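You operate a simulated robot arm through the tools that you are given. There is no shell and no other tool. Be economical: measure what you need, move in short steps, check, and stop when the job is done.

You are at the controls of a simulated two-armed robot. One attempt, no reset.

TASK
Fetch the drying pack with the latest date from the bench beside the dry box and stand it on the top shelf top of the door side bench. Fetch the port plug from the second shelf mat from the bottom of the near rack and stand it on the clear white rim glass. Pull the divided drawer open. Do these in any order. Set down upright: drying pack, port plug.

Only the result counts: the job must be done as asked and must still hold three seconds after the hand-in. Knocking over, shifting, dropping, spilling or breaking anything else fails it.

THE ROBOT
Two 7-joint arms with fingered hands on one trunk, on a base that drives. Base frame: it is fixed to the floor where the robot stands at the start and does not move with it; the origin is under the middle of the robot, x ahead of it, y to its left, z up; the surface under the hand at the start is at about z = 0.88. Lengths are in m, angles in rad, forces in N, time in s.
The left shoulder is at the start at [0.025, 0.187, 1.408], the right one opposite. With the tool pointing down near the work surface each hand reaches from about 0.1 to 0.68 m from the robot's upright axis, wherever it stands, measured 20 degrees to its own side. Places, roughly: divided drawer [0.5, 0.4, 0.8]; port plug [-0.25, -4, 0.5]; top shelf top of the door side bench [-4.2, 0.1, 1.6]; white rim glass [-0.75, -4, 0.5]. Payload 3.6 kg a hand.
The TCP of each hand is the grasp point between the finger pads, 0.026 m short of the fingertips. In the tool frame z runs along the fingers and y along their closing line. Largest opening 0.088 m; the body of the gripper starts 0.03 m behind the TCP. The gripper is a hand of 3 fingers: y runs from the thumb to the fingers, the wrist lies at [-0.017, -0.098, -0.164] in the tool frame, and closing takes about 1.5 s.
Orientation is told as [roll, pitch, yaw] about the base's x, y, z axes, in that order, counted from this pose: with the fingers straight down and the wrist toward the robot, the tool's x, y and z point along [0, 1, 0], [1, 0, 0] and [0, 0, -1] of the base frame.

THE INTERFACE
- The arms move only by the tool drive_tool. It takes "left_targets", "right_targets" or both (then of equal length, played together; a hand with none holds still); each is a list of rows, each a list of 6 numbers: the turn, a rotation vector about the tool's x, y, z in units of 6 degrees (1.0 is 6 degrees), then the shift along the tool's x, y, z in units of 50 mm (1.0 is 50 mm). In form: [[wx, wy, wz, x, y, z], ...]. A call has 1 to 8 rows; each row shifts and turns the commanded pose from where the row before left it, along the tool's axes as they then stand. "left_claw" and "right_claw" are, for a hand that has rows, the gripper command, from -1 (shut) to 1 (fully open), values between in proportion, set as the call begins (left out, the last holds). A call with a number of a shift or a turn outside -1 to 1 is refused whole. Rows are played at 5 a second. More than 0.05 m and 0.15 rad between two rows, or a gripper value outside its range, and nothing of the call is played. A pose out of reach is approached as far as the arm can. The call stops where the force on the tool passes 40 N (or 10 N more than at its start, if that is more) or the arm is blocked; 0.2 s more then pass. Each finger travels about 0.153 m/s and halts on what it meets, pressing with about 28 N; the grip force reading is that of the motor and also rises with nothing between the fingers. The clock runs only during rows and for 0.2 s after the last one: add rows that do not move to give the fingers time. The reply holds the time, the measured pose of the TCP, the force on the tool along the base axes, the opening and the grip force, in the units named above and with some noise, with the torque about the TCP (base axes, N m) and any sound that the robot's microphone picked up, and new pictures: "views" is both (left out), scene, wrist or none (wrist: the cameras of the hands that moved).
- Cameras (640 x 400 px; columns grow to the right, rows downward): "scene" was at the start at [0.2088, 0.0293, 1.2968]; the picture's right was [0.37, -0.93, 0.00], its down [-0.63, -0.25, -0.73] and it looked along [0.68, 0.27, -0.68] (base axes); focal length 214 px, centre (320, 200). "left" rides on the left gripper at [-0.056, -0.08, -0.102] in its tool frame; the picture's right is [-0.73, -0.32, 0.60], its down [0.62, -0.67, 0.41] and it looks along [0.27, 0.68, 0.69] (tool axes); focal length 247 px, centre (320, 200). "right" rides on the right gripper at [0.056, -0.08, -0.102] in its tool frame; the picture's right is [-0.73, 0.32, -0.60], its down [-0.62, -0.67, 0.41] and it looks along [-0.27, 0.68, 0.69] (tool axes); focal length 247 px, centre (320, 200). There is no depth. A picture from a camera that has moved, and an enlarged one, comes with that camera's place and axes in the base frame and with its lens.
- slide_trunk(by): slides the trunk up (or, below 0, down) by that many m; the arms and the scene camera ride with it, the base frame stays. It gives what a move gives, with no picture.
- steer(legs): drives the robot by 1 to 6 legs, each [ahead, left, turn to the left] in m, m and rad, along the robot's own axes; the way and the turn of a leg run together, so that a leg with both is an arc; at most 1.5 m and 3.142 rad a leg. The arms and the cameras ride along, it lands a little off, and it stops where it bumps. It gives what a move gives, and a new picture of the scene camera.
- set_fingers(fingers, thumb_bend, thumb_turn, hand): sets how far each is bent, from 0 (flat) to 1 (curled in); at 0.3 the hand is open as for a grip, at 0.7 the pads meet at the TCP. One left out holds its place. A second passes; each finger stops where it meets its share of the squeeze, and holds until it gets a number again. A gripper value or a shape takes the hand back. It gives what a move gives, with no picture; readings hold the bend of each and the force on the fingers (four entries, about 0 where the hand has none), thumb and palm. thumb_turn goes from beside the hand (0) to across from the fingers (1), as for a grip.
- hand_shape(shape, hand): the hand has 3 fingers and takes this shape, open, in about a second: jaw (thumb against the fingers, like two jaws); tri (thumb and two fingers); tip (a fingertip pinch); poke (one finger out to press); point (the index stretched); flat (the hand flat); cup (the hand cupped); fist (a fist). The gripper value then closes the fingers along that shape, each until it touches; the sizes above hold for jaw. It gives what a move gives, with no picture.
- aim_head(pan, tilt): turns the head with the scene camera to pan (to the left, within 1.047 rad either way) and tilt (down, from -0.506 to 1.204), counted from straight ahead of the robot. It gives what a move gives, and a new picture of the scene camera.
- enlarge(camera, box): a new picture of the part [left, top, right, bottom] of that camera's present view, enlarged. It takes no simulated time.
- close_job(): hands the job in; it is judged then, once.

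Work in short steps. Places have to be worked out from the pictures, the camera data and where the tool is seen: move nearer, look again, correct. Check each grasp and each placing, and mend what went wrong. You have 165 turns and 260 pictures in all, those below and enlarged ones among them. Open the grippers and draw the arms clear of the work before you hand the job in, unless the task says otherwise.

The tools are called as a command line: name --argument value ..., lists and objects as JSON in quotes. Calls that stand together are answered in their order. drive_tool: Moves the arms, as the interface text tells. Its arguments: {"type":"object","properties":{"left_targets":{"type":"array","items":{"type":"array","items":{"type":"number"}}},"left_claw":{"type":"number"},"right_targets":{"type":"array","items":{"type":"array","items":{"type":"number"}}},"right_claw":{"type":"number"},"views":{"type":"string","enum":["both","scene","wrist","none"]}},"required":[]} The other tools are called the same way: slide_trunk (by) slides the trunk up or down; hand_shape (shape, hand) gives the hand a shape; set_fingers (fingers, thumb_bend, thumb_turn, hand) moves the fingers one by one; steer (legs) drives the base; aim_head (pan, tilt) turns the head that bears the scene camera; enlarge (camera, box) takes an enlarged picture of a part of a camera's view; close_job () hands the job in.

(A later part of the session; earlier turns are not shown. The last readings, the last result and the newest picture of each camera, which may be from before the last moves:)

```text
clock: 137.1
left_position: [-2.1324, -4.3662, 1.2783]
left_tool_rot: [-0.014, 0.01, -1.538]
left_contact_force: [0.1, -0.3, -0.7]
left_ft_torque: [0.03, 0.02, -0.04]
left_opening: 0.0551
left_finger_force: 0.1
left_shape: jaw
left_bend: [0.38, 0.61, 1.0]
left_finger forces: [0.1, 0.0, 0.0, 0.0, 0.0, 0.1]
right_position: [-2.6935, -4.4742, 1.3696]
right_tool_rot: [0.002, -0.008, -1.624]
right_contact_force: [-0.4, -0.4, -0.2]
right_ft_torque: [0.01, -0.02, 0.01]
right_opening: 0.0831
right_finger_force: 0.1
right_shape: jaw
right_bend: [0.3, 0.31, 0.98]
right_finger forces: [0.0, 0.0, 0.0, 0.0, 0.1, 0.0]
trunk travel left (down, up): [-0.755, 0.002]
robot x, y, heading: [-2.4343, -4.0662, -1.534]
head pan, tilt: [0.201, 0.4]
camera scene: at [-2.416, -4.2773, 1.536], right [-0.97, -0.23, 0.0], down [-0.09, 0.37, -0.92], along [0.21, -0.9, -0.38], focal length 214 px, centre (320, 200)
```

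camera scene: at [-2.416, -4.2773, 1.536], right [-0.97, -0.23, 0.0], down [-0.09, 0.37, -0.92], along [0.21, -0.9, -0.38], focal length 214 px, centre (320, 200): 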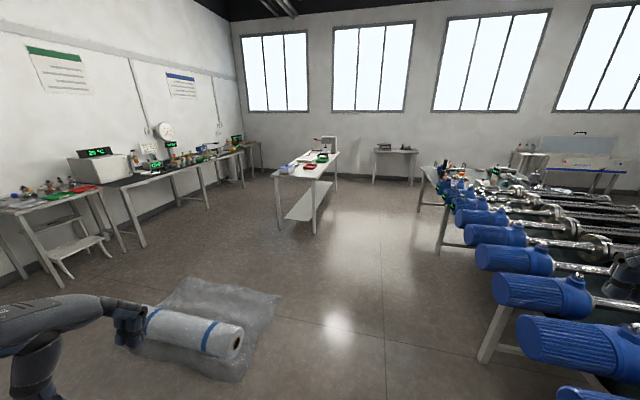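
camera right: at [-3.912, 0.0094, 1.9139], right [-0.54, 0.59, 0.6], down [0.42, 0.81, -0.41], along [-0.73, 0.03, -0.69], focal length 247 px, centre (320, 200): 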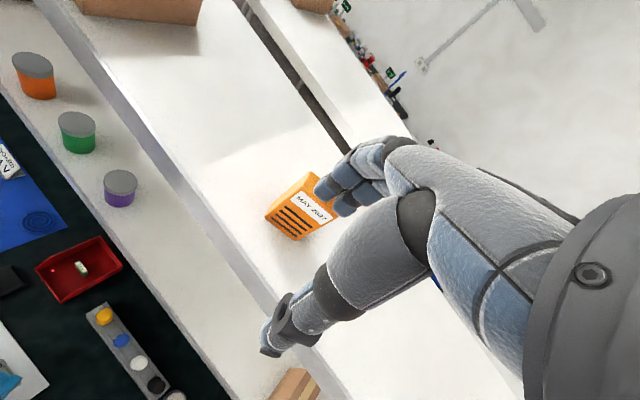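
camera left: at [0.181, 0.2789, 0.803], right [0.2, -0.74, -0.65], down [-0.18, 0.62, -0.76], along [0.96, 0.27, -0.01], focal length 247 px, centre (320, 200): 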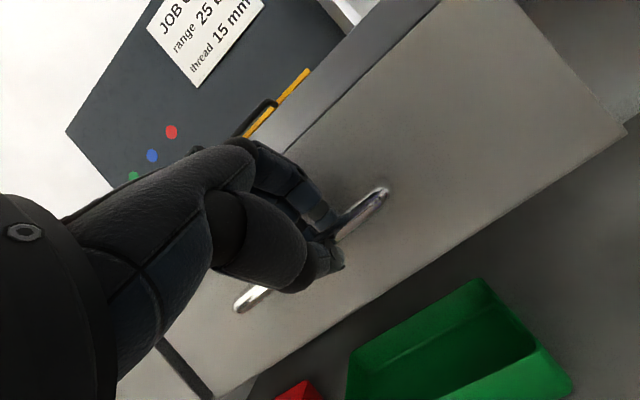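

Blocked at y≈−4.07; an elbow may have touched something. Look both sides.

aim_head --pan 1.047 --tilt 0.5

aim_head --pan -1.047 --tilt 0.6

```text
clock: 138.2
left_position: [-2.1317, -4.3673, 1.2797]
left_tool_rot: [-0.015, 0.008, -1.539]
left_contact_force: [-0.6, 0.2, 0.0]
left_ft_torque: [0.01, 0.0, 0.01]
left_opening: 0.055
left_finger_force: 0.0
left_shape: jaw
left_bend: [0.38, 0.61, 1.0]
left_finger forces: [0.0, 0.0, 0.0, 0.1, 0.0, 0.0]
right_position: [-2.6954, -4.4738, 1.3683]
right_tool_rot: [0.0, -0.008, -1.623]
right_contact_force: [-1.0, 0.9, -0.4]
right_ft_torque: [0.0, 0.0, -0.02]
right_opening: 0.0833
right_finger_force: 0.0
right_shape: jaw
right_bend: [0.3, 0.31, 0.98]
right_finger forces: [0.1, 0.0, 0.0, 0.0, 0.0, 0.0]
trunk travel left (down, up): [-0.755, 0.002]
robot x, y, heading: [-2.4362, -4.0628, -1.54]
head pan, tilt: [1.047, 0.499]
camera scene: at [-2.3571, -4.2302, 1.5269], right [-0.47, -0.88, 0.01], down [-0.42, 0.22, -0.88], along [0.78, -0.42, -0.47], focal length 214 px, centre (320, 200)
```

scene: 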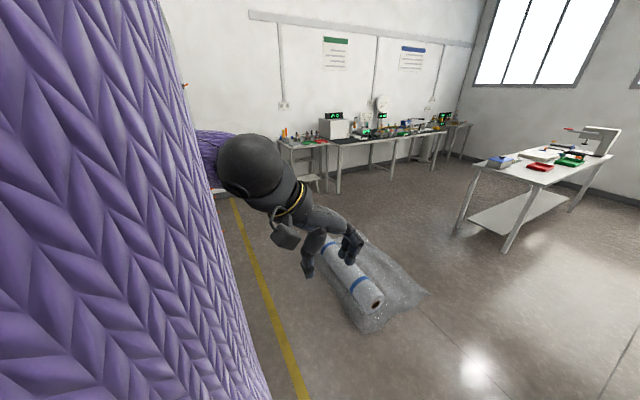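

```text
clock: 140.2
left_position: [-2.1318, -4.366, 1.2795]
left_tool_rot: [-0.017, 0.009, -1.54]
left_contact_force: [0.4, 0.2, -0.2]
left_ft_torque: [0.01, 0.02, 0.01]
left_opening: 0.0553
left_finger_force: 0.0
left_shape: jaw
left_bend: [0.38, 0.61, 1.0]
left_finger forces: [0.0, 0.0, 0.0, 0.0, 0.1, 0.0]
right_position: [-2.6942, -4.4731, 1.3681]
right_tool_rot: [0.001, -0.006, -1.623]
right_contact_force: [-0.8, -0.8, -0.4]
right_ft_torque: [0.0, -0.01, -0.03]
right_opening: 0.0833
right_finger_force: 0.1
right_shape: jaw
right_bend: [0.3, 0.31, 0.98]
right_finger forces: [0.0, 0.1, 0.0, 0.1, 0.0, 0.1]
trunk travel left (down, up): [-0.755, 0.002]
robot x, y, heading: [-2.4379, -4.0663, -1.542]
head pan, tilt: [-1.047, 0.6]
camera scene: at [-2.5124, -4.2339, 1.5173], right [-0.53, 0.85, -0.01], down [0.48, 0.29, -0.83], along [-0.7, -0.44, -0.56], focal length 214 px, centre (320, 200)
```

scene: 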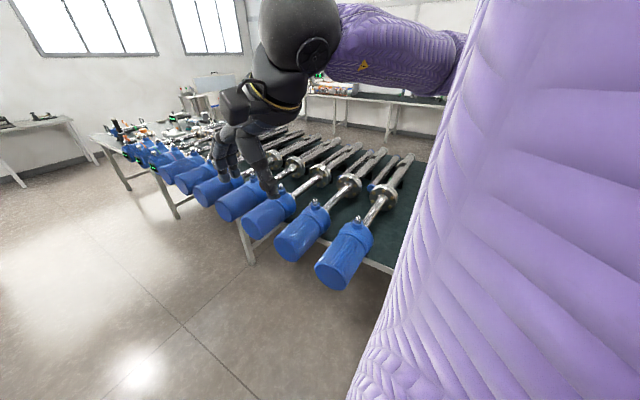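

The robot seems pitched very slightly (front raised). Look straight down in front of the base.

aim_head --pan 0.3 --tilt 1.2

aim_head --pan -0.5 --tilt 1.2

```text
clock: 141.7
left_position: [-2.1307, -4.3667, 1.279]
left_tool_rot: [-0.016, 0.009, -1.541]
left_contact_force: [-0.2, 0.0, 0.7]
left_ft_torque: [-0.02, 0.01, 0.0]
left_opening: 0.0548
left_finger_force: 0.1
left_shape: jaw
left_bend: [0.38, 0.61, 1.0]
left_finger forces: [0.0, 0.1, 0.1, 0.1, 0.0, 0.0]
right_position: [-2.6959, -4.474, 1.3686]
right_tool_rot: [0.001, -0.006, -1.623]
right_contact_force: [-0.1, 0.3, 0.2]
right_ft_torque: [0.01, 0.0, 0.0]
right_opening: 0.0833
right_finger_force: 0.0
right_shape: jaw
right_bend: [0.3, 0.31, 0.98]
right_finger forces: [0.1, 0.0, 0.1, 0.0, 0.1, 0.1]
trunk travel left (down, up): [-0.755, 0.002]
robot x, y, heading: [-2.4347, -4.0657, -1.542]
head pan, tilt: [0.3, 1.201]
camera scene: at [-2.419, -4.2405, 1.4731], right [-0.95, -0.33, 0.0], down [-0.3, 0.88, -0.37], along [0.12, -0.35, -0.93], focal length 214 px, centre (320, 200)
```

scene: 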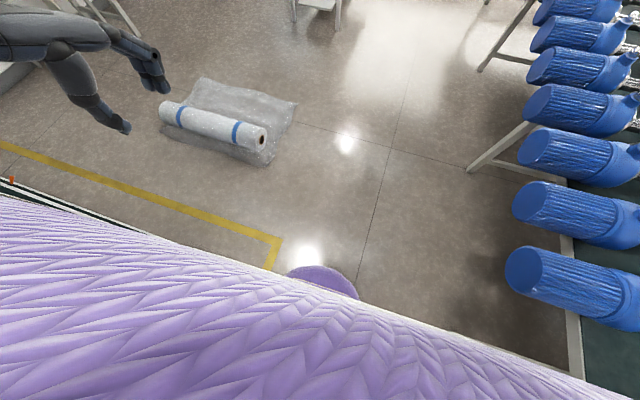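

```text
clock: 142.9
left_position: [-2.1306, -4.3665, 1.2801]
left_tool_rot: [-0.017, 0.009, -1.54]
left_contact_force: [1.1, -0.3, 0.0]
left_ft_torque: [0.03, 0.0, 0.0]
left_opening: 0.0555
left_finger_force: 0.1
left_shape: jaw
left_bend: [0.38, 0.61, 1.0]
left_finger forces: [0.0, 0.0, 0.0, 0.0, 0.1, 0.0]
right_position: [-2.6946, -4.4737, 1.3681]
right_tool_rot: [0.003, -0.007, -1.623]
right_contact_force: [-0.3, -0.6, 0.2]
right_ft_torque: [0.0, -0.01, 0.03]
right_opening: 0.0832
right_finger_force: 0.0
right_shape: jaw
right_bend: [0.3, 0.31, 0.98]
right_finger forces: [0.0, 0.0, 0.1, 0.0, 0.1, 0.0]
trunk travel left (down, up): [-0.755, 0.002]
robot x, y, heading: [-2.4378, -4.0649, -1.537]
head pan, tilt: [-0.499, 1.201]
camera scene: at [-2.4624, -4.2376, 1.4729], right [-0.89, 0.45, -0.01], down [0.42, 0.83, -0.37], along [-0.16, -0.33, -0.93], focal length 214 px, centre (320, 200)
```

scene: 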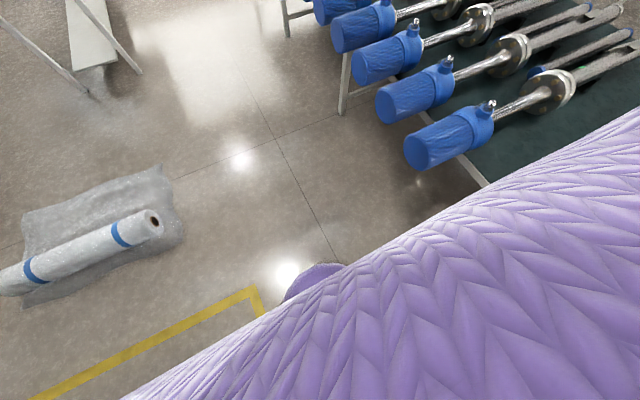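

Nothing on the floor ahead; the left elbow likely touched the cabinet handle. Back off, shift right 0.12 m, and lower the left hand to tuck its elbow.

steer --legs '[[-0.12, -0.06, 0], [0, -0.07, 0]]'

drive_tool --left_targets '[[0, 0, 0, -0.2, 0.2, 0.7], [0, 0, 0, -0.2, 0.2, 0.7], [0, 0, 0, -0.2, 0.2, 0.7], [0, 0, 0, -0.2, 0, 0.7], [0, 0, 0, -0.2, 0, 0.7]]' --views "none"

aim_head --pan 1.047 --tilt 0.7

```text
clock: 144.8
left_position: [-2.2595, -4.2564, 1.2763]
left_tool_rot: [-0.013, 0.017, -1.539]
left_contact_force: [0.1, -0.3, 0.6]
left_ft_torque: [-0.05, 0.02, -0.01]
left_opening: 0.055
left_finger_force: 0.1
left_shape: jaw
left_bend: [0.38, 0.61, 1.0]
left_finger forces: [0.1, 0.0, 0.0, 0.1, 0.1, 0.0]
right_position: [-2.8238, -4.3648, 1.3665]
right_tool_rot: [-0.003, 0.0, -1.624]
right_contact_force: [-0.1, 0.1, -0.5]
right_ft_torque: [0.02, 0.03, 0.0]
right_opening: 0.0835
right_finger_force: 0.1
right_shape: jaw
right_bend: [0.3, 0.31, 0.98]
right_finger forces: [0.0, 0.1, 0.1, 0.1, 0.0, 0.0]
trunk travel left (down, up): [-0.755, 0.002]
robot x, y, heading: [-2.5687, -3.9451, -1.534]
head pan, tilt: [-0.499, 1.201]
camera scene: at [-2.5907, -4.1288, 1.4718], right [-0.89, 0.45, 0.0], down [0.42, 0.83, -0.36], along [-0.16, -0.32, -0.93], focal length 214 px, centre (320, 200)
```

scene: 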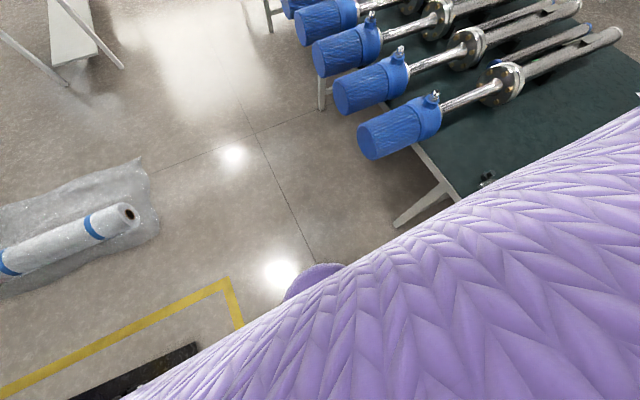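

```text
clock: 146.0
left_position: [-2.313, -4.2846, 1.1007]
left_tool_rot: [-0.01, 0.016, -1.542]
left_contact_force: [-0.4, 0.7, -0.8]
left_ft_torque: [0.0, 0.0, -0.04]
left_opening: 0.0548
left_finger_force: 0.0
left_shape: jaw
left_bend: [0.38, 0.61, 1.0]
left_finger forces: [0.1, 0.0, 0.1, 0.0, 0.0, 0.1]
right_position: [-2.8269, -4.365, 1.3654]
right_tool_rot: [0.0, 0.002, -1.622]
right_contact_force: [0.9, 0.0, -0.5]
right_ft_torque: [0.0, 0.04, -0.02]
right_opening: 0.0835
right_finger_force: 0.0
right_shape: jaw
right_bend: [0.3, 0.31, 0.98]
right_finger forces: [0.0, 0.0, 0.0, 0.0, 0.0, 0.0]
trunk travel left (down, up): [-0.755, 0.002]
robot x, y, heading: [-2.5717, -3.9459, -1.541]
head pan, tilt: [-0.499, 1.201]
```

```text
clock: 147.6
left_position: [-2.3118, -4.2857, 1.1029]
left_tool_rot: [-0.014, 0.015, -1.539]
left_contact_force: [0.5, 0.7, 0.2]
left_ft_torque: [-0.01, 0.03, -0.01]
left_opening: 0.0551
left_finger_force: 0.0
left_shape: jaw
left_bend: [0.38, 0.61, 1.0]
left_finger forces: [0.0, 0.0, 0.1, 0.0, 0.1, 0.0]
right_position: [-2.825, -4.3648, 1.3669]
right_tool_rot: [-0.002, 0.002, -1.623]
right_contact_force: [-0.5, -0.4, -0.4]
right_ft_torque: [0.03, 0.03, 0.0]
right_opening: 0.0832
right_finger_force: 0.1
right_shape: jaw
right_bend: [0.3, 0.31, 0.98]
right_finger forces: [0.0, 0.0, 0.0, 0.0, 0.0, 0.0]
trunk travel left (down, up): [-0.755, 0.002]
robot x, y, heading: [-2.5721, -3.948, -1.542]
head pan, tilt: [1.047, 0.7]
camera scene: at [-2.4919, -4.1196, 1.5077], right [-0.47, -0.88, 0.0], down [-0.57, 0.3, -0.76], along [0.67, -0.36, -0.64], focal length 214 px, centre (320, 200)
```

scene: 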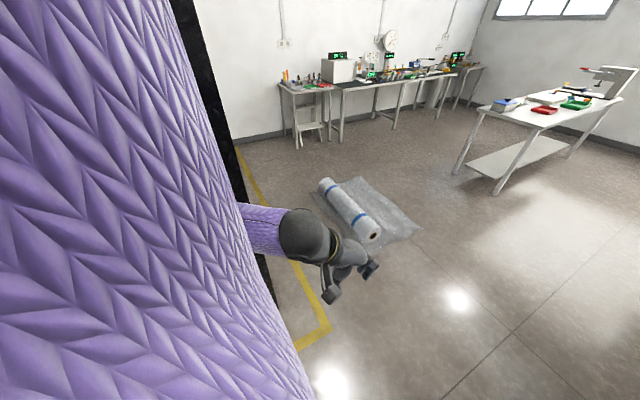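

Tucked. Drive forward with a small left drift to x≈−2.49, y≈−5.1.

steer --legs '[[0.6, 0.1, 0], [0.5, 0.02, 0]]'

```text
clock: 153.6
left_position: [-2.1717, -5.3815, 1.1026]
left_tool_rot: [-0.013, 0.015, -1.556]
left_contact_force: [0.4, -0.2, 0.9]
left_ft_torque: [-0.01, -0.04, 0.01]
left_opening: 0.0554
left_finger_force: 0.0
left_shape: jaw
left_bend: [0.38, 0.61, 1.0]
left_finger forces: [0.1, 0.0, 0.0, 0.0, 0.1, 0.0]
right_position: [-2.6847, -5.4518, 1.3658]
right_tool_rot: [-0.002, 0.001, -1.641]
right_contact_force: [-0.5, 0.1, 0.6]
right_ft_torque: [0.01, 0.0, 0.01]
right_opening: 0.0834
right_finger_force: 0.0
right_shape: jaw
right_bend: [0.3, 0.31, 0.98]
right_finger forces: [0.0, 0.1, 0.0, 0.0, 0.0, 0.0]
trunk travel left (down, up): [-0.755, 0.002]
robot x, y, heading: [-2.422, -5.0441, -1.554]
head pan, tilt: [1.047, 0.7]
camera scene: at [-2.3486, -5.2129, 1.5078], right [-0.49, -0.87, 0.0], down [-0.56, 0.31, -0.77], along [0.67, -0.37, -0.64], focal length 214 px, centre (320, 200)
```

scene: 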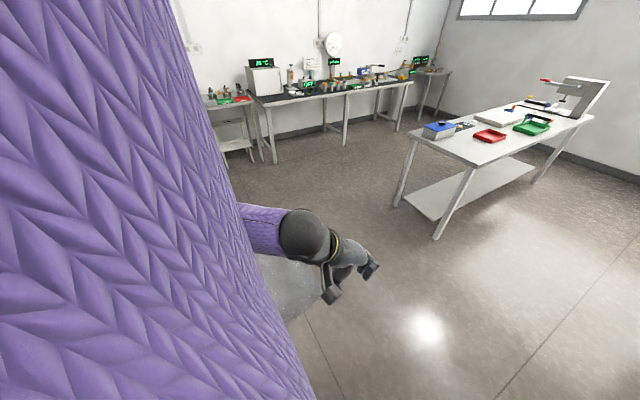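

Turn left to face along rack A's far side.

steer --legs '[[0, 0, 1.7]]'

aim_head --pan 0.2 --tilt 0.4

```text
clock: 158.1
left_position: [-2.1177, -4.7447, 1.1019]
left_tool_rot: [-0.012, 0.015, 0.148]
left_contact_force: [-0.1, 0.1, -0.4]
left_ft_torque: [0.0, 0.0, 0.01]
left_opening: 0.0548
left_finger_force: 0.1
left_shape: jaw
left_bend: [0.38, 0.61, 1.0]
left_finger forces: [0.0, 0.0, 0.1, 0.0, 0.0, 0.0]
right_position: [-1.9788, -5.244, 1.3662]
right_tool_rot: [-0.002, 0.0, 0.065]
right_contact_force: [-0.2, 0.0, 0.6]
right_ft_torque: [0.03, 0.0, 0.01]
right_opening: 0.0833
right_finger_force: 0.1
right_shape: jaw
right_bend: [0.3, 0.31, 0.98]
right_finger forces: [0.0, 0.1, 0.0, 0.0, 0.0, 0.1]
trunk travel left (down, up): [-0.755, 0.002]
robot x, y, heading: [-2.4209, -5.0436, 0.147]
head pan, tilt: [1.047, 0.7]
camera scene: at [-2.2644, -4.9431, 1.5077], right [0.93, -0.37, 0.0], down [-0.24, -0.6, -0.76], along [0.28, 0.71, -0.64], focal length 214 px, centre (320, 200)
```

scene: 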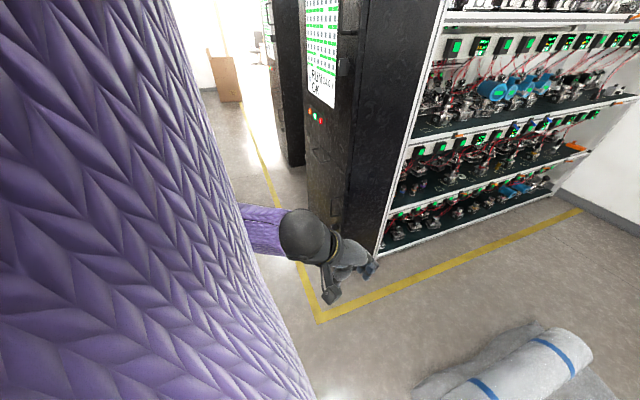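

```text
clock: 159.3
left_position: [-2.1167, -4.7465, 1.1032]
left_tool_rot: [-0.015, 0.016, 0.146]
left_contact_force: [-0.7, 0.7, -0.4]
left_ft_torque: [0.0, 0.04, -0.01]
left_opening: 0.0551
left_finger_force: 0.1
left_shape: jaw
left_bend: [0.38, 0.61, 1.0]
left_finger forces: [0.0, 0.0, 0.1, 0.0, 0.0, 0.1]
right_position: [-1.9788, -5.2438, 1.3662]
right_tool_rot: [-0.002, 0.0, 0.065]
right_contact_force: [0.0, 0.6, -0.4]
right_ft_torque: [-0.01, 0.02, 0.0]
right_opening: 0.0833
right_finger_force: 0.1
right_shape: jaw
right_bend: [0.3, 0.31, 0.98]
right_finger forces: [0.0, 0.0, 0.0, 0.1, 0.0, 0.1]
trunk travel left (down, up): [-0.755, 0.002]
robot x, y, heading: [-2.423, -5.0404, 0.15]
head pan, tilt: [0.201, 0.4]
camera scene: at [-2.2085, -4.9903, 1.5345], right [0.34, -0.94, 0.0], down [-0.37, -0.13, -0.92], along [0.87, 0.32, -0.39], focal length 214 px, centre (320, 200)
```

scene: 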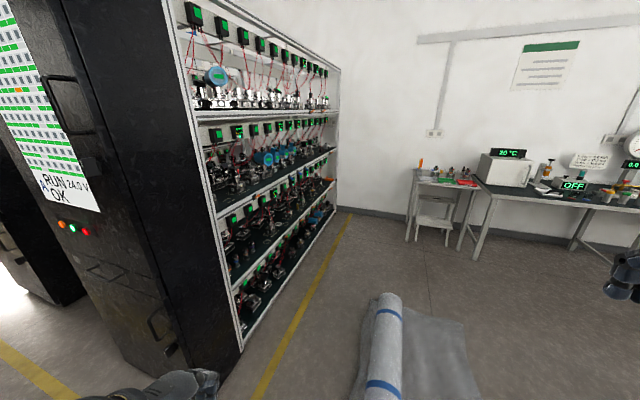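

The far face has four shelves. Zoom on the lower ones to find the plug and the white-rimmed glass.

enlarge --camera "scene" --box '[200, 140, 350, 350]'

enlarge --camera "scene" --box '[220, 160, 300, 250]'

```text
1.90 times, centred on (275, 245) of scene
camera zoom: at [-2.2085, -4.9903, 1.5345], right [0.34, -0.94, 0.0], down [-0.37, -0.13, -0.92], along [0.87, 0.32, -0.39], focal length 408 px, centre (406, 114)
```

zoom: 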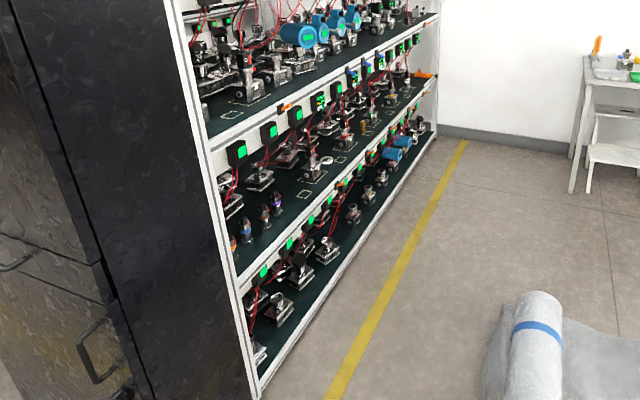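

```text
4.44 times, centred on (260, 205) of scene
camera zoom: at [-2.2085, -4.9903, 1.5345], right [0.34, -0.94, 0.0], down [-0.37, -0.13, -0.92], along [0.87, 0.32, -0.39], focal length 953 px, centre (587, 178)
```

zoom: 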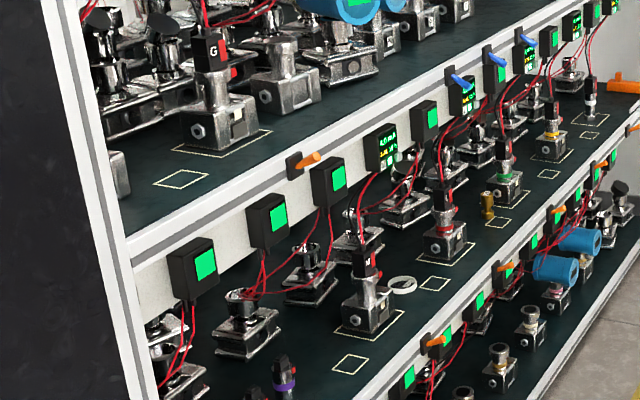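

Found: the brass plug at ≈(−0.26,−4.01) and a white-rimmed glass disc at ≈(−0.65,−4.0) on the second shelf of this rack (A). The bubble-wrap roll lies in the way (x −1.5…−0.6, y −4.9…−5.65); check the lane south of it.

steer --legs '[[0, 0, -0.7]]'

aim_head --pan 0.0 --tilt 0.7

```text
clock: 161.6
left_position: [-1.9988, -5.0143, 1.1022]
left_tool_rot: [-0.013, 0.017, -0.557]
left_contact_force: [0.0, -0.2, -0.8]
left_ft_torque: [-0.01, 0.02, 0.0]
left_opening: 0.0552
left_finger_force: 0.1
left_shape: jaw
left_bend: [0.38, 0.61, 1.0]
left_finger forces: [0.0, 0.0, 0.1, 0.0, 0.0, 0.1]
right_position: [-2.2175, -5.4833, 1.367]
right_tool_rot: [-0.001, 0.002, -0.642]
right_contact_force: [-0.2, -0.1, -0.2]
right_ft_torque: [-0.02, 0.02, 0.02]
right_opening: 0.0832
right_finger_force: 0.1
right_shape: jaw
right_bend: [0.3, 0.31, 0.98]
right_finger forces: [0.0, 0.0, 0.1, 0.1, 0.1, 0.0]
trunk travel left (down, up): [-0.755, 0.002]
robot x, y, heading: [-2.4261, -5.0385, -0.555]
head pan, tilt: [0.201, 0.4]
camera scene: at [-2.227, -5.1425, 1.5346], right [-0.35, -0.94, 0.0], down [-0.36, 0.14, -0.92], along [0.86, -0.32, -0.39], focal length 214 px, centre (320, 200)
```

scene: 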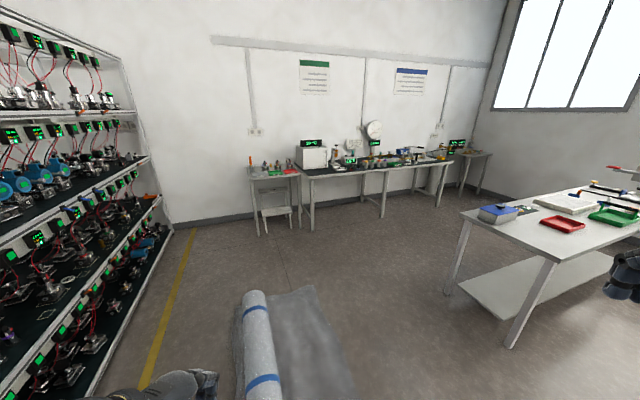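

```text
clock: 162.3
left_position: [-1.9992, -5.0133, 1.1033]
left_tool_rot: [-0.013, 0.016, -0.556]
left_contact_force: [0.1, -0.2, 1.0]
left_ft_torque: [-0.03, -0.02, 0.02]
left_opening: 0.055
left_finger_force: 0.0
left_shape: jaw
left_bend: [0.38, 0.61, 1.0]
left_finger forces: [0.1, 0.1, 0.0, 0.0, 0.1, 0.0]
right_position: [-2.2167, -5.4838, 1.3666]
right_tool_rot: [-0.002, 0.003, -0.641]
right_contact_force: [0.3, -0.3, 0.4]
right_ft_torque: [-0.02, -0.02, 0.02]
right_opening: 0.0832
right_finger_force: 0.0
right_shape: jaw
right_bend: [0.3, 0.31, 0.98]
right_finger forces: [0.0, 0.0, 0.0, 0.0, 0.0, 0.0]
trunk travel left (down, up): [-0.755, 0.002]
robot x, y, heading: [-2.4245, -5.0398, -0.554]
head pan, tilt: [0.0, 0.7]
camera scene: at [-2.2417, -5.1551, 1.5078], right [-0.53, -0.85, 0.0], down [-0.55, 0.34, -0.77], along [0.65, -0.4, -0.64], focal length 214 px, centre (320, 200)
```

scene: 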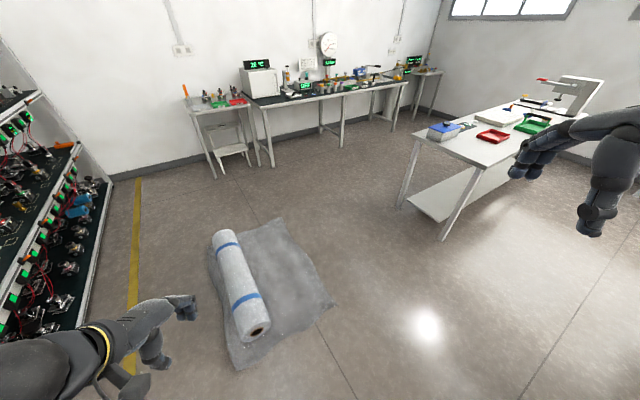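

Sheet bounds: x −1.75…−0.73, y −4.93…−5.6; table front at y≈−6.65. Take the south lane at y≈−6.1.

steer --legs '[[0, 0, -1.016], [1.04, 0, 0], [0, 0, 1.571], [1.3, 0, 0], [1.15, 0, 0], [0, 0, 1.571]]'

aim_head --pan 0.1 --tilt 0.5

```text
clock: 184.9
left_position: [0.2602, -5.8268, 1.102]
left_tool_rot: [-0.014, 0.019, 0.031]
left_contact_force: [1.3, -0.4, 0.3]
left_ft_torque: [0.0, 0.01, -0.01]
left_opening: 0.0552
left_finger_force: 0.0
left_shape: jaw
left_bend: [0.38, 0.61, 1.0]
left_finger forces: [0.0, 0.0, 0.1, 0.0, 0.0, 0.0]
right_position: [0.3392, -6.3396, 1.3633]
right_tool_rot: [-0.003, 0.008, -0.052]
right_contact_force: [0.5, 0.1, 0.7]
right_ft_torque: [0.0, 0.04, 0.0]
right_opening: 0.0831
right_finger_force: 0.0
right_shape: jaw
right_bend: [0.3, 0.31, 0.98]
right_finger forces: [0.0, 0.1, 0.1, 0.0, 0.0, 0.0]
trunk travel left (down, up): [-0.755, 0.002]
robot x, y, heading: [-0.0836, -6.0839, 0.026]
head pan, tilt: [0.0, 0.7]
stopped in leg 5: the robot was blocked; the commanded pose is now the measured one
camera scene: at [0.1366, -6.0785, 1.5066], right [0.03, -1.0, 0.0], down [-0.65, -0.02, -0.76], along [0.76, 0.02, -0.65], focal length 214 px, centre (320, 200)
```

scene: 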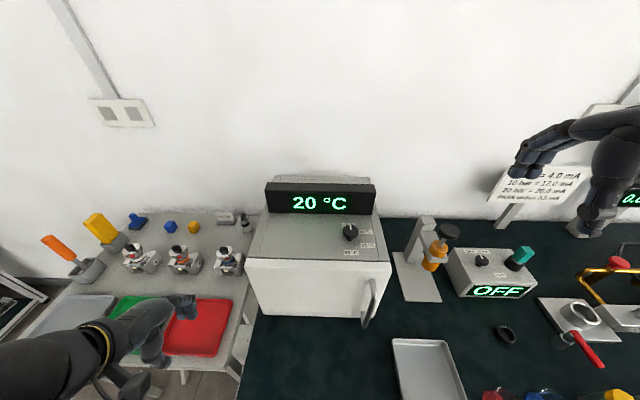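

```text
clock: 185.7
left_position: [0.2544, -5.8288, 1.1034]
left_tool_rot: [-0.015, 0.013, 0.031]
left_contact_force: [0.5, -0.9, 0.3]
left_ft_torque: [-0.02, 0.01, 0.01]
left_opening: 0.0552
left_finger_force: 0.1
left_shape: jaw
left_bend: [0.38, 0.61, 1.0]
left_finger forces: [0.1, 0.0, 0.1, 0.0, 0.1, 0.1]
right_position: [0.3321, -6.3411, 1.3657]
right_tool_rot: [-0.002, 0.002, -0.054]
right_contact_force: [-0.3, 0.1, -0.2]
right_ft_torque: [0.01, -0.07, -0.04]
right_opening: 0.0833
right_finger_force: 0.1
right_shape: jaw
right_bend: [0.3, 0.31, 0.98]
right_finger forces: [0.1, 0.1, 0.0, 0.0, 0.0, 0.0]
trunk travel left (down, up): [-0.755, 0.002]
robot x, y, heading: [-0.0855, -6.0849, 0.031]
head pan, tilt: [0.099, 0.499]
camera scene: at [0.1338, -6.0717, 1.5255], right [0.13, -0.99, 0.0], down [-0.47, -0.06, -0.88], along [0.87, 0.11, -0.48], focal length 214 px, centre (320, 200)
```

scene: 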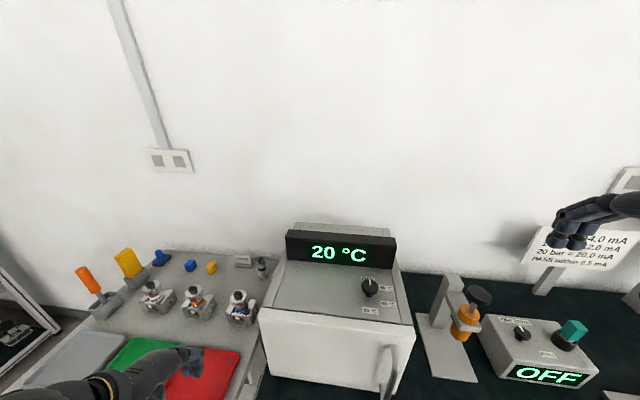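

The base touched the wall bench at x≈0.17. Back off 0.25 m, then turn left to face rack A.

steer --legs '[[-0.22, 0, 0], [0, 0, 1.541]]'

aim_head --pan 0.0 --tilt 0.5

```text
clock: 191.1
left_position: [-0.5438, -5.7423, 1.1033]
left_tool_rot: [-0.012, 0.014, 1.557]
left_contact_force: [0.1, -0.4, 0.1]
left_ft_torque: [0.01, 0.01, 0.01]
left_opening: 0.0551
left_finger_force: 0.0
left_shape: jaw
left_bend: [0.38, 0.61, 1.0]
left_finger forces: [0.1, 0.0, 0.1, 0.1, 0.1, 0.1]
right_position: [-0.0285, -5.6852, 1.3657]
right_tool_rot: [-0.001, 0.002, 1.474]
right_contact_force: [0.7, -0.7, -1.1]
right_ft_torque: [-0.01, 0.0, -0.03]
right_opening: 0.0831
right_finger_force: 0.0
right_shape: jaw
right_bend: [0.3, 0.31, 0.98]
right_finger forces: [0.1, 0.1, 0.0, 0.0, 0.0, 0.1]
trunk travel left (down, up): [-0.755, 0.002]
robot x, y, heading: [-0.3004, -6.093, 1.556]
head pan, tilt: [0.099, 0.499]
camera scene: at [-0.3096, -5.8721, 1.5254], right [1.0, 0.09, 0.0], down [0.04, -0.48, -0.88], along [-0.08, 0.87, -0.48], focal length 214 px, centre (320, 200)
```

scene: 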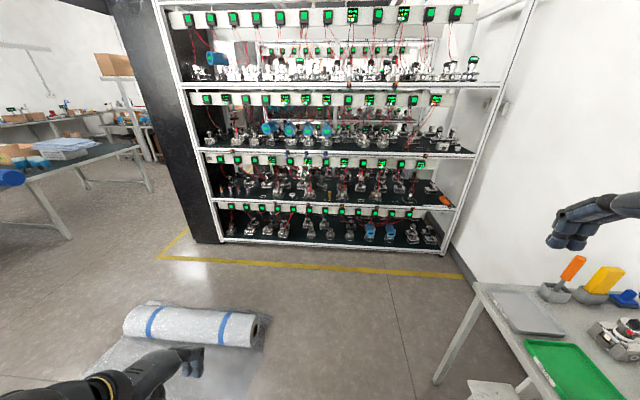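

```text
clock: 191.8
left_position: [-0.5437, -5.7412, 1.1027]
left_tool_rot: [-0.013, 0.014, 1.557]
left_contact_force: [-0.2, -0.2, -0.5]
left_ft_torque: [0.01, -0.01, -0.01]
left_opening: 0.055
left_finger_force: 0.0
left_shape: jaw
left_bend: [0.38, 0.61, 1.0]
left_finger forces: [0.0, 0.1, 0.1, 0.1, 0.0, 0.0]
right_position: [-0.0284, -5.6863, 1.3657]
right_tool_rot: [-0.002, 0.002, 1.475]
right_contact_force: [-0.7, 0.6, 0.1]
right_ft_torque: [-0.01, -0.02, -0.01]
right_opening: 0.0833
right_finger_force: 0.1
right_shape: jaw
right_bend: [0.3, 0.31, 0.98]
right_finger forces: [0.1, 0.1, 0.0, 0.0, 0.0, 0.0]
trunk travel left (down, up): [-0.755, 0.002]
robot x, y, heading: [-0.3027, -6.0923, 1.554]
head pan, tilt: [0.0, 0.499]
camera scene: at [-0.3007, -5.8717, 1.5254], right [1.0, -0.01, 0.0], down [-0.01, -0.48, -0.88], along [0.01, 0.88, -0.48], focal length 214 px, centre (320, 200)
```

scene: 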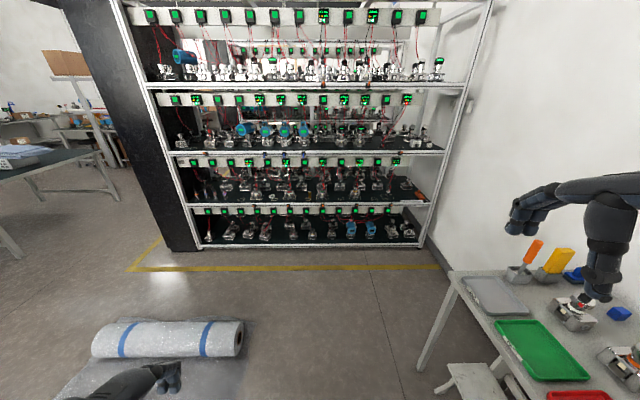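

Lane is clear at x≈−0.3 (roll ends at −0.75, table leg at 0.29). Drive ahead 1.2 m and look down at shelf 2.

steer --legs '[[1.15, 0, 0]]'

slide_trunk --by -0.35

aim_head --pan 0.15 --tilt 0.55

```text
clock: 197.7
left_position: [-0.5277, -4.567, 1.1026]
left_tool_rot: [-0.014, 0.015, 1.556]
left_contact_force: [0.6, 0.9, 0.0]
left_ft_torque: [0.0, 0.0, 0.02]
left_opening: 0.0551
left_finger_force: 0.1
left_shape: jaw
left_bend: [0.38, 0.61, 1.0]
left_finger forces: [0.1, 0.1, 0.0, 0.0, 0.0, 0.1]
right_position: [-0.0133, -4.5121, 1.3662]
right_tool_rot: [-0.002, 0.002, 1.474]
right_contact_force: [0.1, 0.3, -0.4]
right_ft_torque: [0.01, 0.02, -0.01]
right_opening: 0.0831
right_finger_force: 0.0
right_shape: jaw
right_bend: [0.3, 0.31, 0.98]
right_finger forces: [0.0, 0.1, 0.0, 0.0, 0.0, 0.1]
trunk travel left (down, up): [-0.755, 0.002]
robot x, y, heading: [-0.2859, -4.919, 1.561]
head pan, tilt: [0.0, 0.499]
camera scene: at [-0.285, -4.6974, 1.5254], right [1.0, -0.01, 0.0], down [-0.01, -0.48, -0.88], along [0.01, 0.88, -0.48], focal length 214 px, centre (320, 200)
```

scene: 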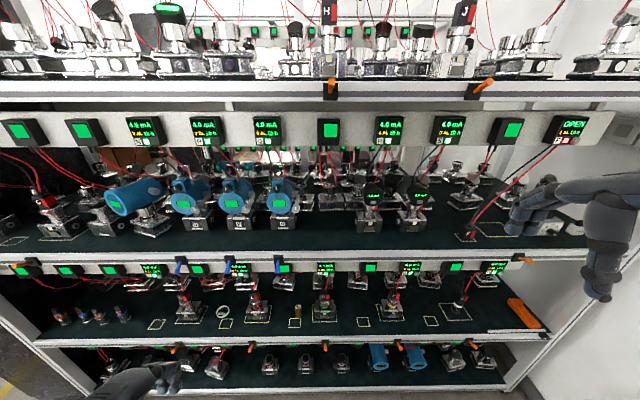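

```text
clock: 201.2
left_position: [-0.5283, -4.5659, 0.7542]
left_tool_rot: [-0.013, 0.013, 1.557]
left_contact_force: [-0.4, 0.7, -1.0]
left_ft_torque: [0.0, 0.02, -0.01]
left_opening: 0.0551
left_finger_force: 0.0
left_shape: jaw
left_bend: [0.38, 0.61, 1.0]
left_finger forces: [0.0, 0.1, 0.0, 0.0, 0.0, 0.0]
right_position: [-0.0136, -4.512, 1.0166]
right_tool_rot: [-0.002, 0.001, 1.473]
right_contact_force: [-0.5, -0.6, -0.6]
right_ft_torque: [0.04, 0.01, -0.02]
right_opening: 0.0833
right_finger_force: 0.0
right_shape: jaw
right_bend: [0.3, 0.31, 0.98]
right_finger forces: [0.1, 0.1, 0.1, 0.0, 0.0, 0.0]
trunk travel left (down, up): [-0.405, 0.352]
robot x, y, heading: [-0.2872, -4.9161, 1.557]
head pan, tilt: [0.0, 0.499]
```

```text
clock: 201.8
left_position: [-0.528, -4.5675, 0.7525]
left_tool_rot: [-0.014, 0.013, 1.557]
left_contact_force: [0.4, -0.1, 0.5]
left_ft_torque: [0.02, -0.02, 0.02]
left_opening: 0.0552
left_finger_force: 0.0
left_shape: jaw
left_bend: [0.38, 0.61, 1.0]
left_finger forces: [0.0, 0.0, 0.0, 0.0, 0.0, 0.0]
right_position: [-0.013, -4.5129, 1.0157]
right_tool_rot: [0.001, 0.001, 1.475]
right_contact_force: [0.2, -0.5, 0.1]
right_ft_torque: [0.0, 0.01, 0.04]
right_opening: 0.0831
right_finger_force: 0.1
right_shape: jaw
right_bend: [0.3, 0.31, 0.98]
right_finger forces: [0.0, 0.0, 0.1, 0.0, 0.0, 0.0]
trunk travel left (down, up): [-0.405, 0.352]
robot x, y, heading: [-0.2853, -4.9187, 1.553]
head pan, tilt: [0.15, 0.55]
camera scene: at [-0.2982, -4.6862, 1.1632], right [0.99, 0.14, 0.0], down [0.07, -0.52, -0.85], along [-0.12, 0.84, -0.52], focal length 214 px, centre (320, 200)
```

scene: 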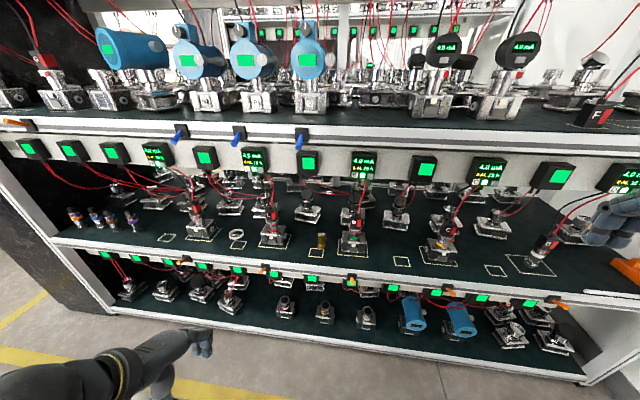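

enlarge --camera "scene" --box '[140, 190, 300, 270]'

enlarge --camera "scene" --box '[260, 190, 420, 290]'

```text
4.00 times, centred on (220, 230) of scene
camera zoom: at [-0.2982, -4.6862, 1.1632], right [0.99, 0.14, 0.0], down [0.07, -0.52, -0.85], along [-0.12, 0.84, -0.52], focal length 858 px, centre (720, 80)
```

zoom: 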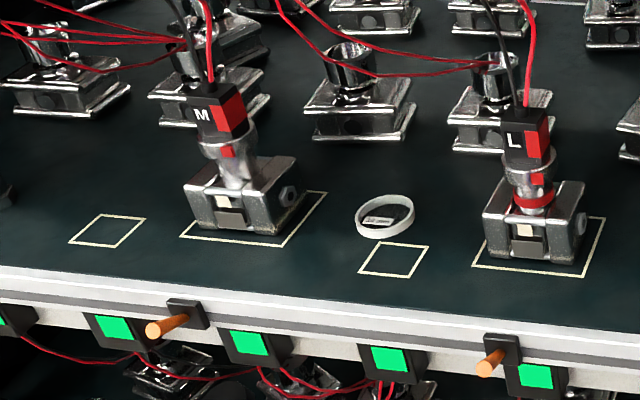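

```text
4.00 times, centred on (340, 240) of scene
camera zoom: at [-0.2982, -4.6862, 1.1632], right [0.99, 0.14, 0.0], down [0.07, -0.52, -0.85], along [-0.12, 0.84, -0.52], focal length 858 px, centre (240, 40)
```

zoom: 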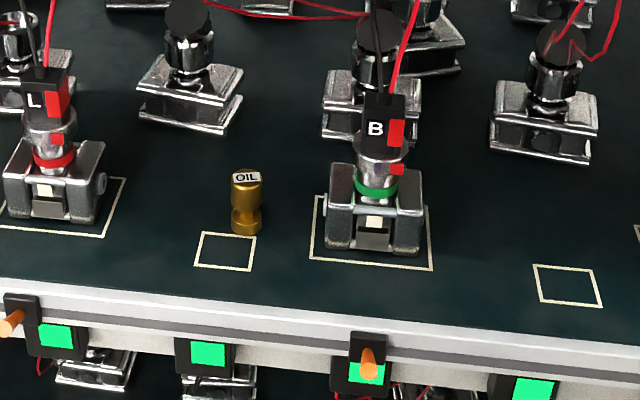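

enlarge --camera "scene" --box '[40, 170, 180, 260]'

enlarge --camera "scene" --box '[400, 190, 640, 320]'

enlarge --camera "scene" --box '[215, 220, 260, 250]'

enlarge --camera "scene" --box '[300, 225, 345, 255]'

```text
4.44 times, centred on (110, 215) of scene
camera zoom: at [-0.2982, -4.6862, 1.1632], right [0.99, 0.14, 0.0], down [0.07, -0.52, -0.85], along [-0.12, 0.84, -0.52], focal length 953 px, centre (1253, 133)
```

zoom: 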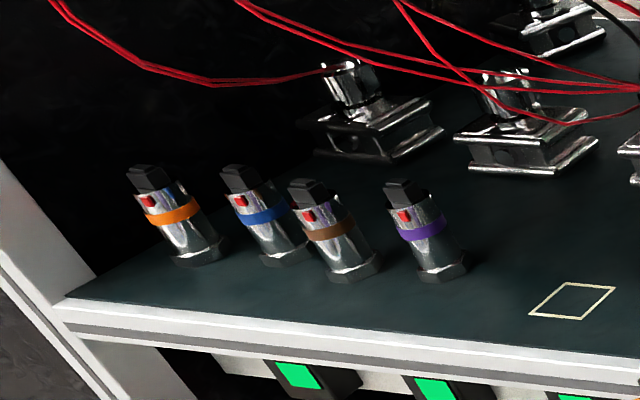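

```text
2.67 times, centred on (520, 255) of scene
camera zoom: at [-0.2982, -4.6862, 1.1632], right [0.99, 0.14, 0.0], down [0.07, -0.52, -0.85], along [-0.12, 0.84, -0.52], focal length 572 px, centre (-213, 53)
```

zoom: 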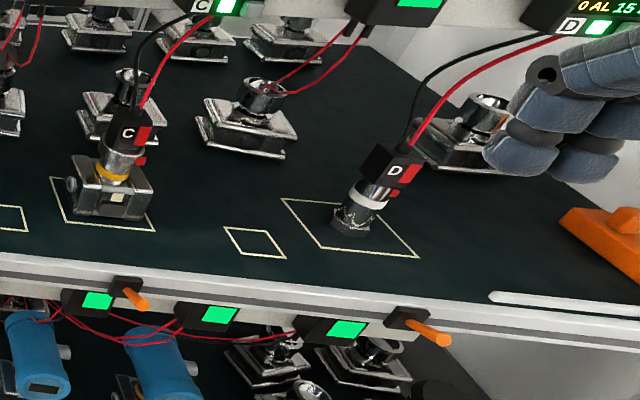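

```text
13.33 times, centred on (238, 235) of scene
camera zoom: at [-0.2982, -4.6862, 1.1632], right [0.99, 0.14, 0.0], down [0.07, -0.52, -0.85], along [-0.12, 0.84, -0.52], focal length 2860 px, centre (1420, -267)
```

zoom: 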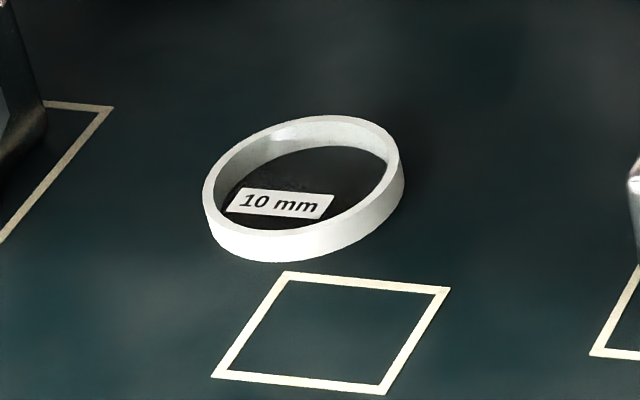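

```text
13.33 times, centred on (322, 240) of scene
camera zoom: at [-0.2982, -4.6862, 1.1632], right [0.99, 0.14, 0.0], down [0.07, -0.52, -0.85], along [-0.12, 0.84, -0.52], focal length 2860 px, centre (287, -333)
```

zoom: 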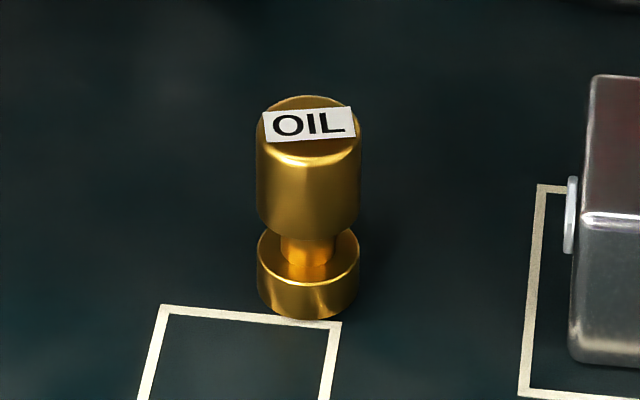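

Plug (brass, "OIL", Ø30, ~58 mm tall) at ≈(−0.38,−4.066), mat z≈0.565; glass dish ("10 mm", ~63 mm wide) at ≈(−0.742,−4.056). I'll use the left hand with its closing line horizontal (sideways): first yaw it −90°, and draw the right hand in.

drive_tool --left_targets '[[0, 0, -0.95, 0, 0, 0], [0, 0, -0.95, 0, 0, 0], [0, 0, -0.95, 0, 0, 0], [0, 0, -0.95, 0, 0, 0], [0, 0, -0.95, 0, 0, 0], [0, 0, -0.95, 0, 0, 0], [0, 0, -0.95, 0, 0, 0], [0, 0, -0.95, 0, 0, 0]]' --right_targets '[[0, 0, 0, 0, -0.4, 0], [0, 0, 0, 0, -0.4, 0], [0, 0, 0, 0, -0.4, 0], [0, 0, 0, 0, -0.4, 0], [0, 0, 0, 0, -0.4, 0], [0, 0, 0, 0, -0.4, 0], [0, 0, 0, 0, 0, 0], [0, 0, 0, 0, 0, 0]]' --views "none"

drive_tool --left_targets '[[0, 0, -0.95, 0, 0, 0], [0, 0, -0.95, 0, 0, 0], [0, 0, -0.95, 0, 0, 0], [0, 0, -0.95, 0, 0, 0], [0, 0, -0.95, 0, 0, 0], [0, 0, -0.95, 0, 0, 0], [0, 0, -0.95, 0, 0, 0], [0, 0, -0.75, 0, 0, 0]]' --left_claw 1 --views "none"

```text
clock: 203.6
left_position: [-0.6014, -4.5761, 0.7511]
left_tool_rot: [0.149, -0.077, 2.225]
left_contact_force: [-0.2, 0.6, 0.0]
left_ft_torque: [-0.02, 0.02, 0.02]
left_opening: 0.055
left_finger_force: 0.0
left_shape: jaw
left_bend: [0.38, 0.61, 1.0]
left_finger forces: [0.0, 0.0, 0.0, 0.1, 0.0, 0.0]
right_position: [-0.0181, -4.5642, 0.9865]
right_tool_rot: [-0.003, 0.0, 1.472]
right_contact_force: [0.2, 0.7, 0.2]
right_ft_torque: [0.03, -0.03, 0.02]
right_opening: 0.0833
right_finger_force: 0.0
right_shape: jaw
right_bend: [0.3, 0.31, 0.98]
right_finger forces: [0.1, 0.1, 0.0, 0.0, 0.0, 0.1]
right hand out of reach, approached as far as the arm can: row 3, 4, 5, 6
trunk travel left (down, up): [-0.405, 0.352]
robot x, y, heading: [-0.2855, -4.9172, 1.559]
head pan, tilt: [0.15, 0.55]
stopped in row 8 (left hand): the arm was blocked; the commanded pose is now the measured one
```

```text
clock: 204.3
left_position: [-0.6706, -4.58, 0.7623]
left_tool_rot: [0.254, -0.224, 2.378]
left_contact_force: [-0.6, 0.1, -0.7]
left_ft_torque: [0.0, 0.05, -0.01]
left_opening: 0.0876
left_finger_force: 0.1
left_shape: jaw
left_bend: [0.3, 0.3, 0.98]
left_finger forces: [0.0, 0.1, 0.0, 0.0, 0.0, 0.1]
right_position: [-0.018, -4.565, 0.985]
right_tool_rot: [-0.001, 0.003, 1.475]
right_contact_force: [-0.1, 0.8, -0.4]
right_ft_torque: [0.0, 0.02, 0.0]
right_opening: 0.0836
right_finger_force: 0.1
right_shape: jaw
right_bend: [0.3, 0.31, 0.98]
right_finger forces: [0.0, 0.0, 0.0, 0.0, 0.0, 0.1]
trunk travel left (down, up): [-0.405, 0.352]
robot x, y, heading: [-0.2887, -4.9174, 1.554]
head pan, tilt: [0.15, 0.55]
stopped in row 3 (left hand): the arm was blocked; the commanded pose is now the measured one
```

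The left arm got blocked partway. Look at it.

aim_head --pan 0.7 --tilt 0.9

```text
clock: 205.2
left_position: [-0.6716, -4.581, 0.7617]
left_tool_rot: [0.257, -0.22, 2.378]
left_contact_force: [-0.4, -0.4, 0.7]
left_ft_torque: [0.0, 0.04, -0.01]
left_opening: 0.0882
left_finger_force: 0.0
left_shape: jaw
left_bend: [0.3, 0.3, 0.98]
left_finger forces: [0.1, 0.1, 0.1, 0.1, 0.0, 0.0]
right_position: [-0.0176, -4.5639, 0.9862]
right_tool_rot: [-0.003, 0.001, 1.472]
right_contact_force: [-0.6, -0.1, 0.5]
right_ft_torque: [-0.01, 0.01, 0.0]
right_opening: 0.0834
right_finger_force: 0.1
right_shape: jaw
right_bend: [0.3, 0.31, 0.98]
right_finger forces: [0.0, 0.0, 0.0, 0.1, 0.0, 0.0]
trunk travel left (down, up): [-0.405, 0.352]
robot x, y, heading: [-0.289, -4.9141, 1.554]
head pan, tilt: [0.7, 0.901]
camera scene: at [-0.3339, -4.7167, 1.1339], right [0.77, 0.63, 0.0], down [0.5, -0.61, -0.62], along [-0.39, 0.48, -0.78], focal length 214 px, centre (320, 200)
```

scene: 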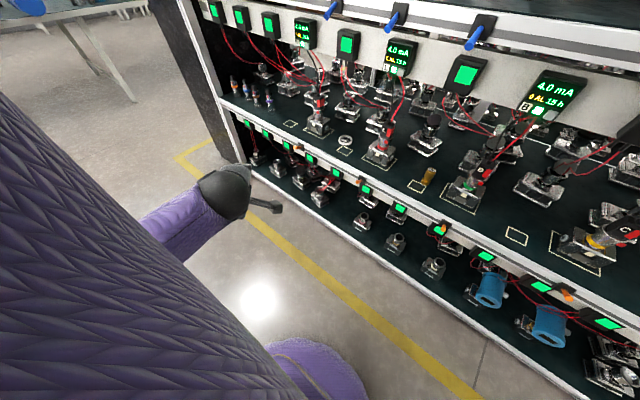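

I'll undo that yaw and instead use a plain pitch approach (fingers over the plug). Rotate the left hand back.

drive_tool --left_targets '[[0, 0, 0.95, 0, 0, 0], [0, 0, 0.95, 0, 0, 0], [0, 0, 0.95, 0, 0, 0], [0, 0, 0.95, 0, 0, 0], [0, 0, 0.95, 0, 0, 0], [0, 0, 0.95, 0, 0, 0], [0, 0, 0.95, 0, 0, 0], [0, 0, 0.95, 0, 0, 0]]' --views "scene"

```text
clock: 207.1
left_position: [-0.6699, -4.5814, 0.7622]
left_tool_rot: [0.331, 0.023, 1.615]
left_contact_force: [-0.2, -0.6, 0.3]
left_ft_torque: [0.02, -0.05, 0.03]
left_opening: 0.0879
left_finger_force: 0.0
left_shape: jaw
left_bend: [0.3, 0.3, 0.98]
left_finger forces: [0.0, 0.0, 0.0, 0.0, 0.1, 0.0]
right_position: [-0.017, -4.5636, 0.9858]
right_tool_rot: [0.0, 0.002, 1.473]
right_contact_force: [-0.4, 0.1, 0.0]
right_ft_torque: [-0.02, 0.01, 0.02]
right_opening: 0.0833
right_finger_force: 0.0
right_shape: jaw
right_bend: [0.3, 0.31, 0.98]
right_finger forces: [0.0, 0.0, 0.0, 0.0, 0.0, 0.0]
trunk travel left (down, up): [-0.405, 0.352]
robot x, y, heading: [-0.2866, -4.9175, 1.56]
head pan, tilt: [0.7, 0.901]
camera scene: at [-0.3342, -4.7168, 1.1338], right [0.77, 0.63, 0.0], down [0.5, -0.61, -0.62], along [-0.39, 0.48, -0.78], focal length 214 px, centre (320, 200)
```

scene: 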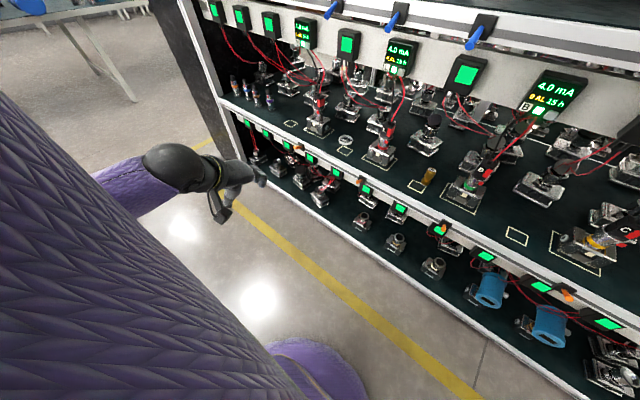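

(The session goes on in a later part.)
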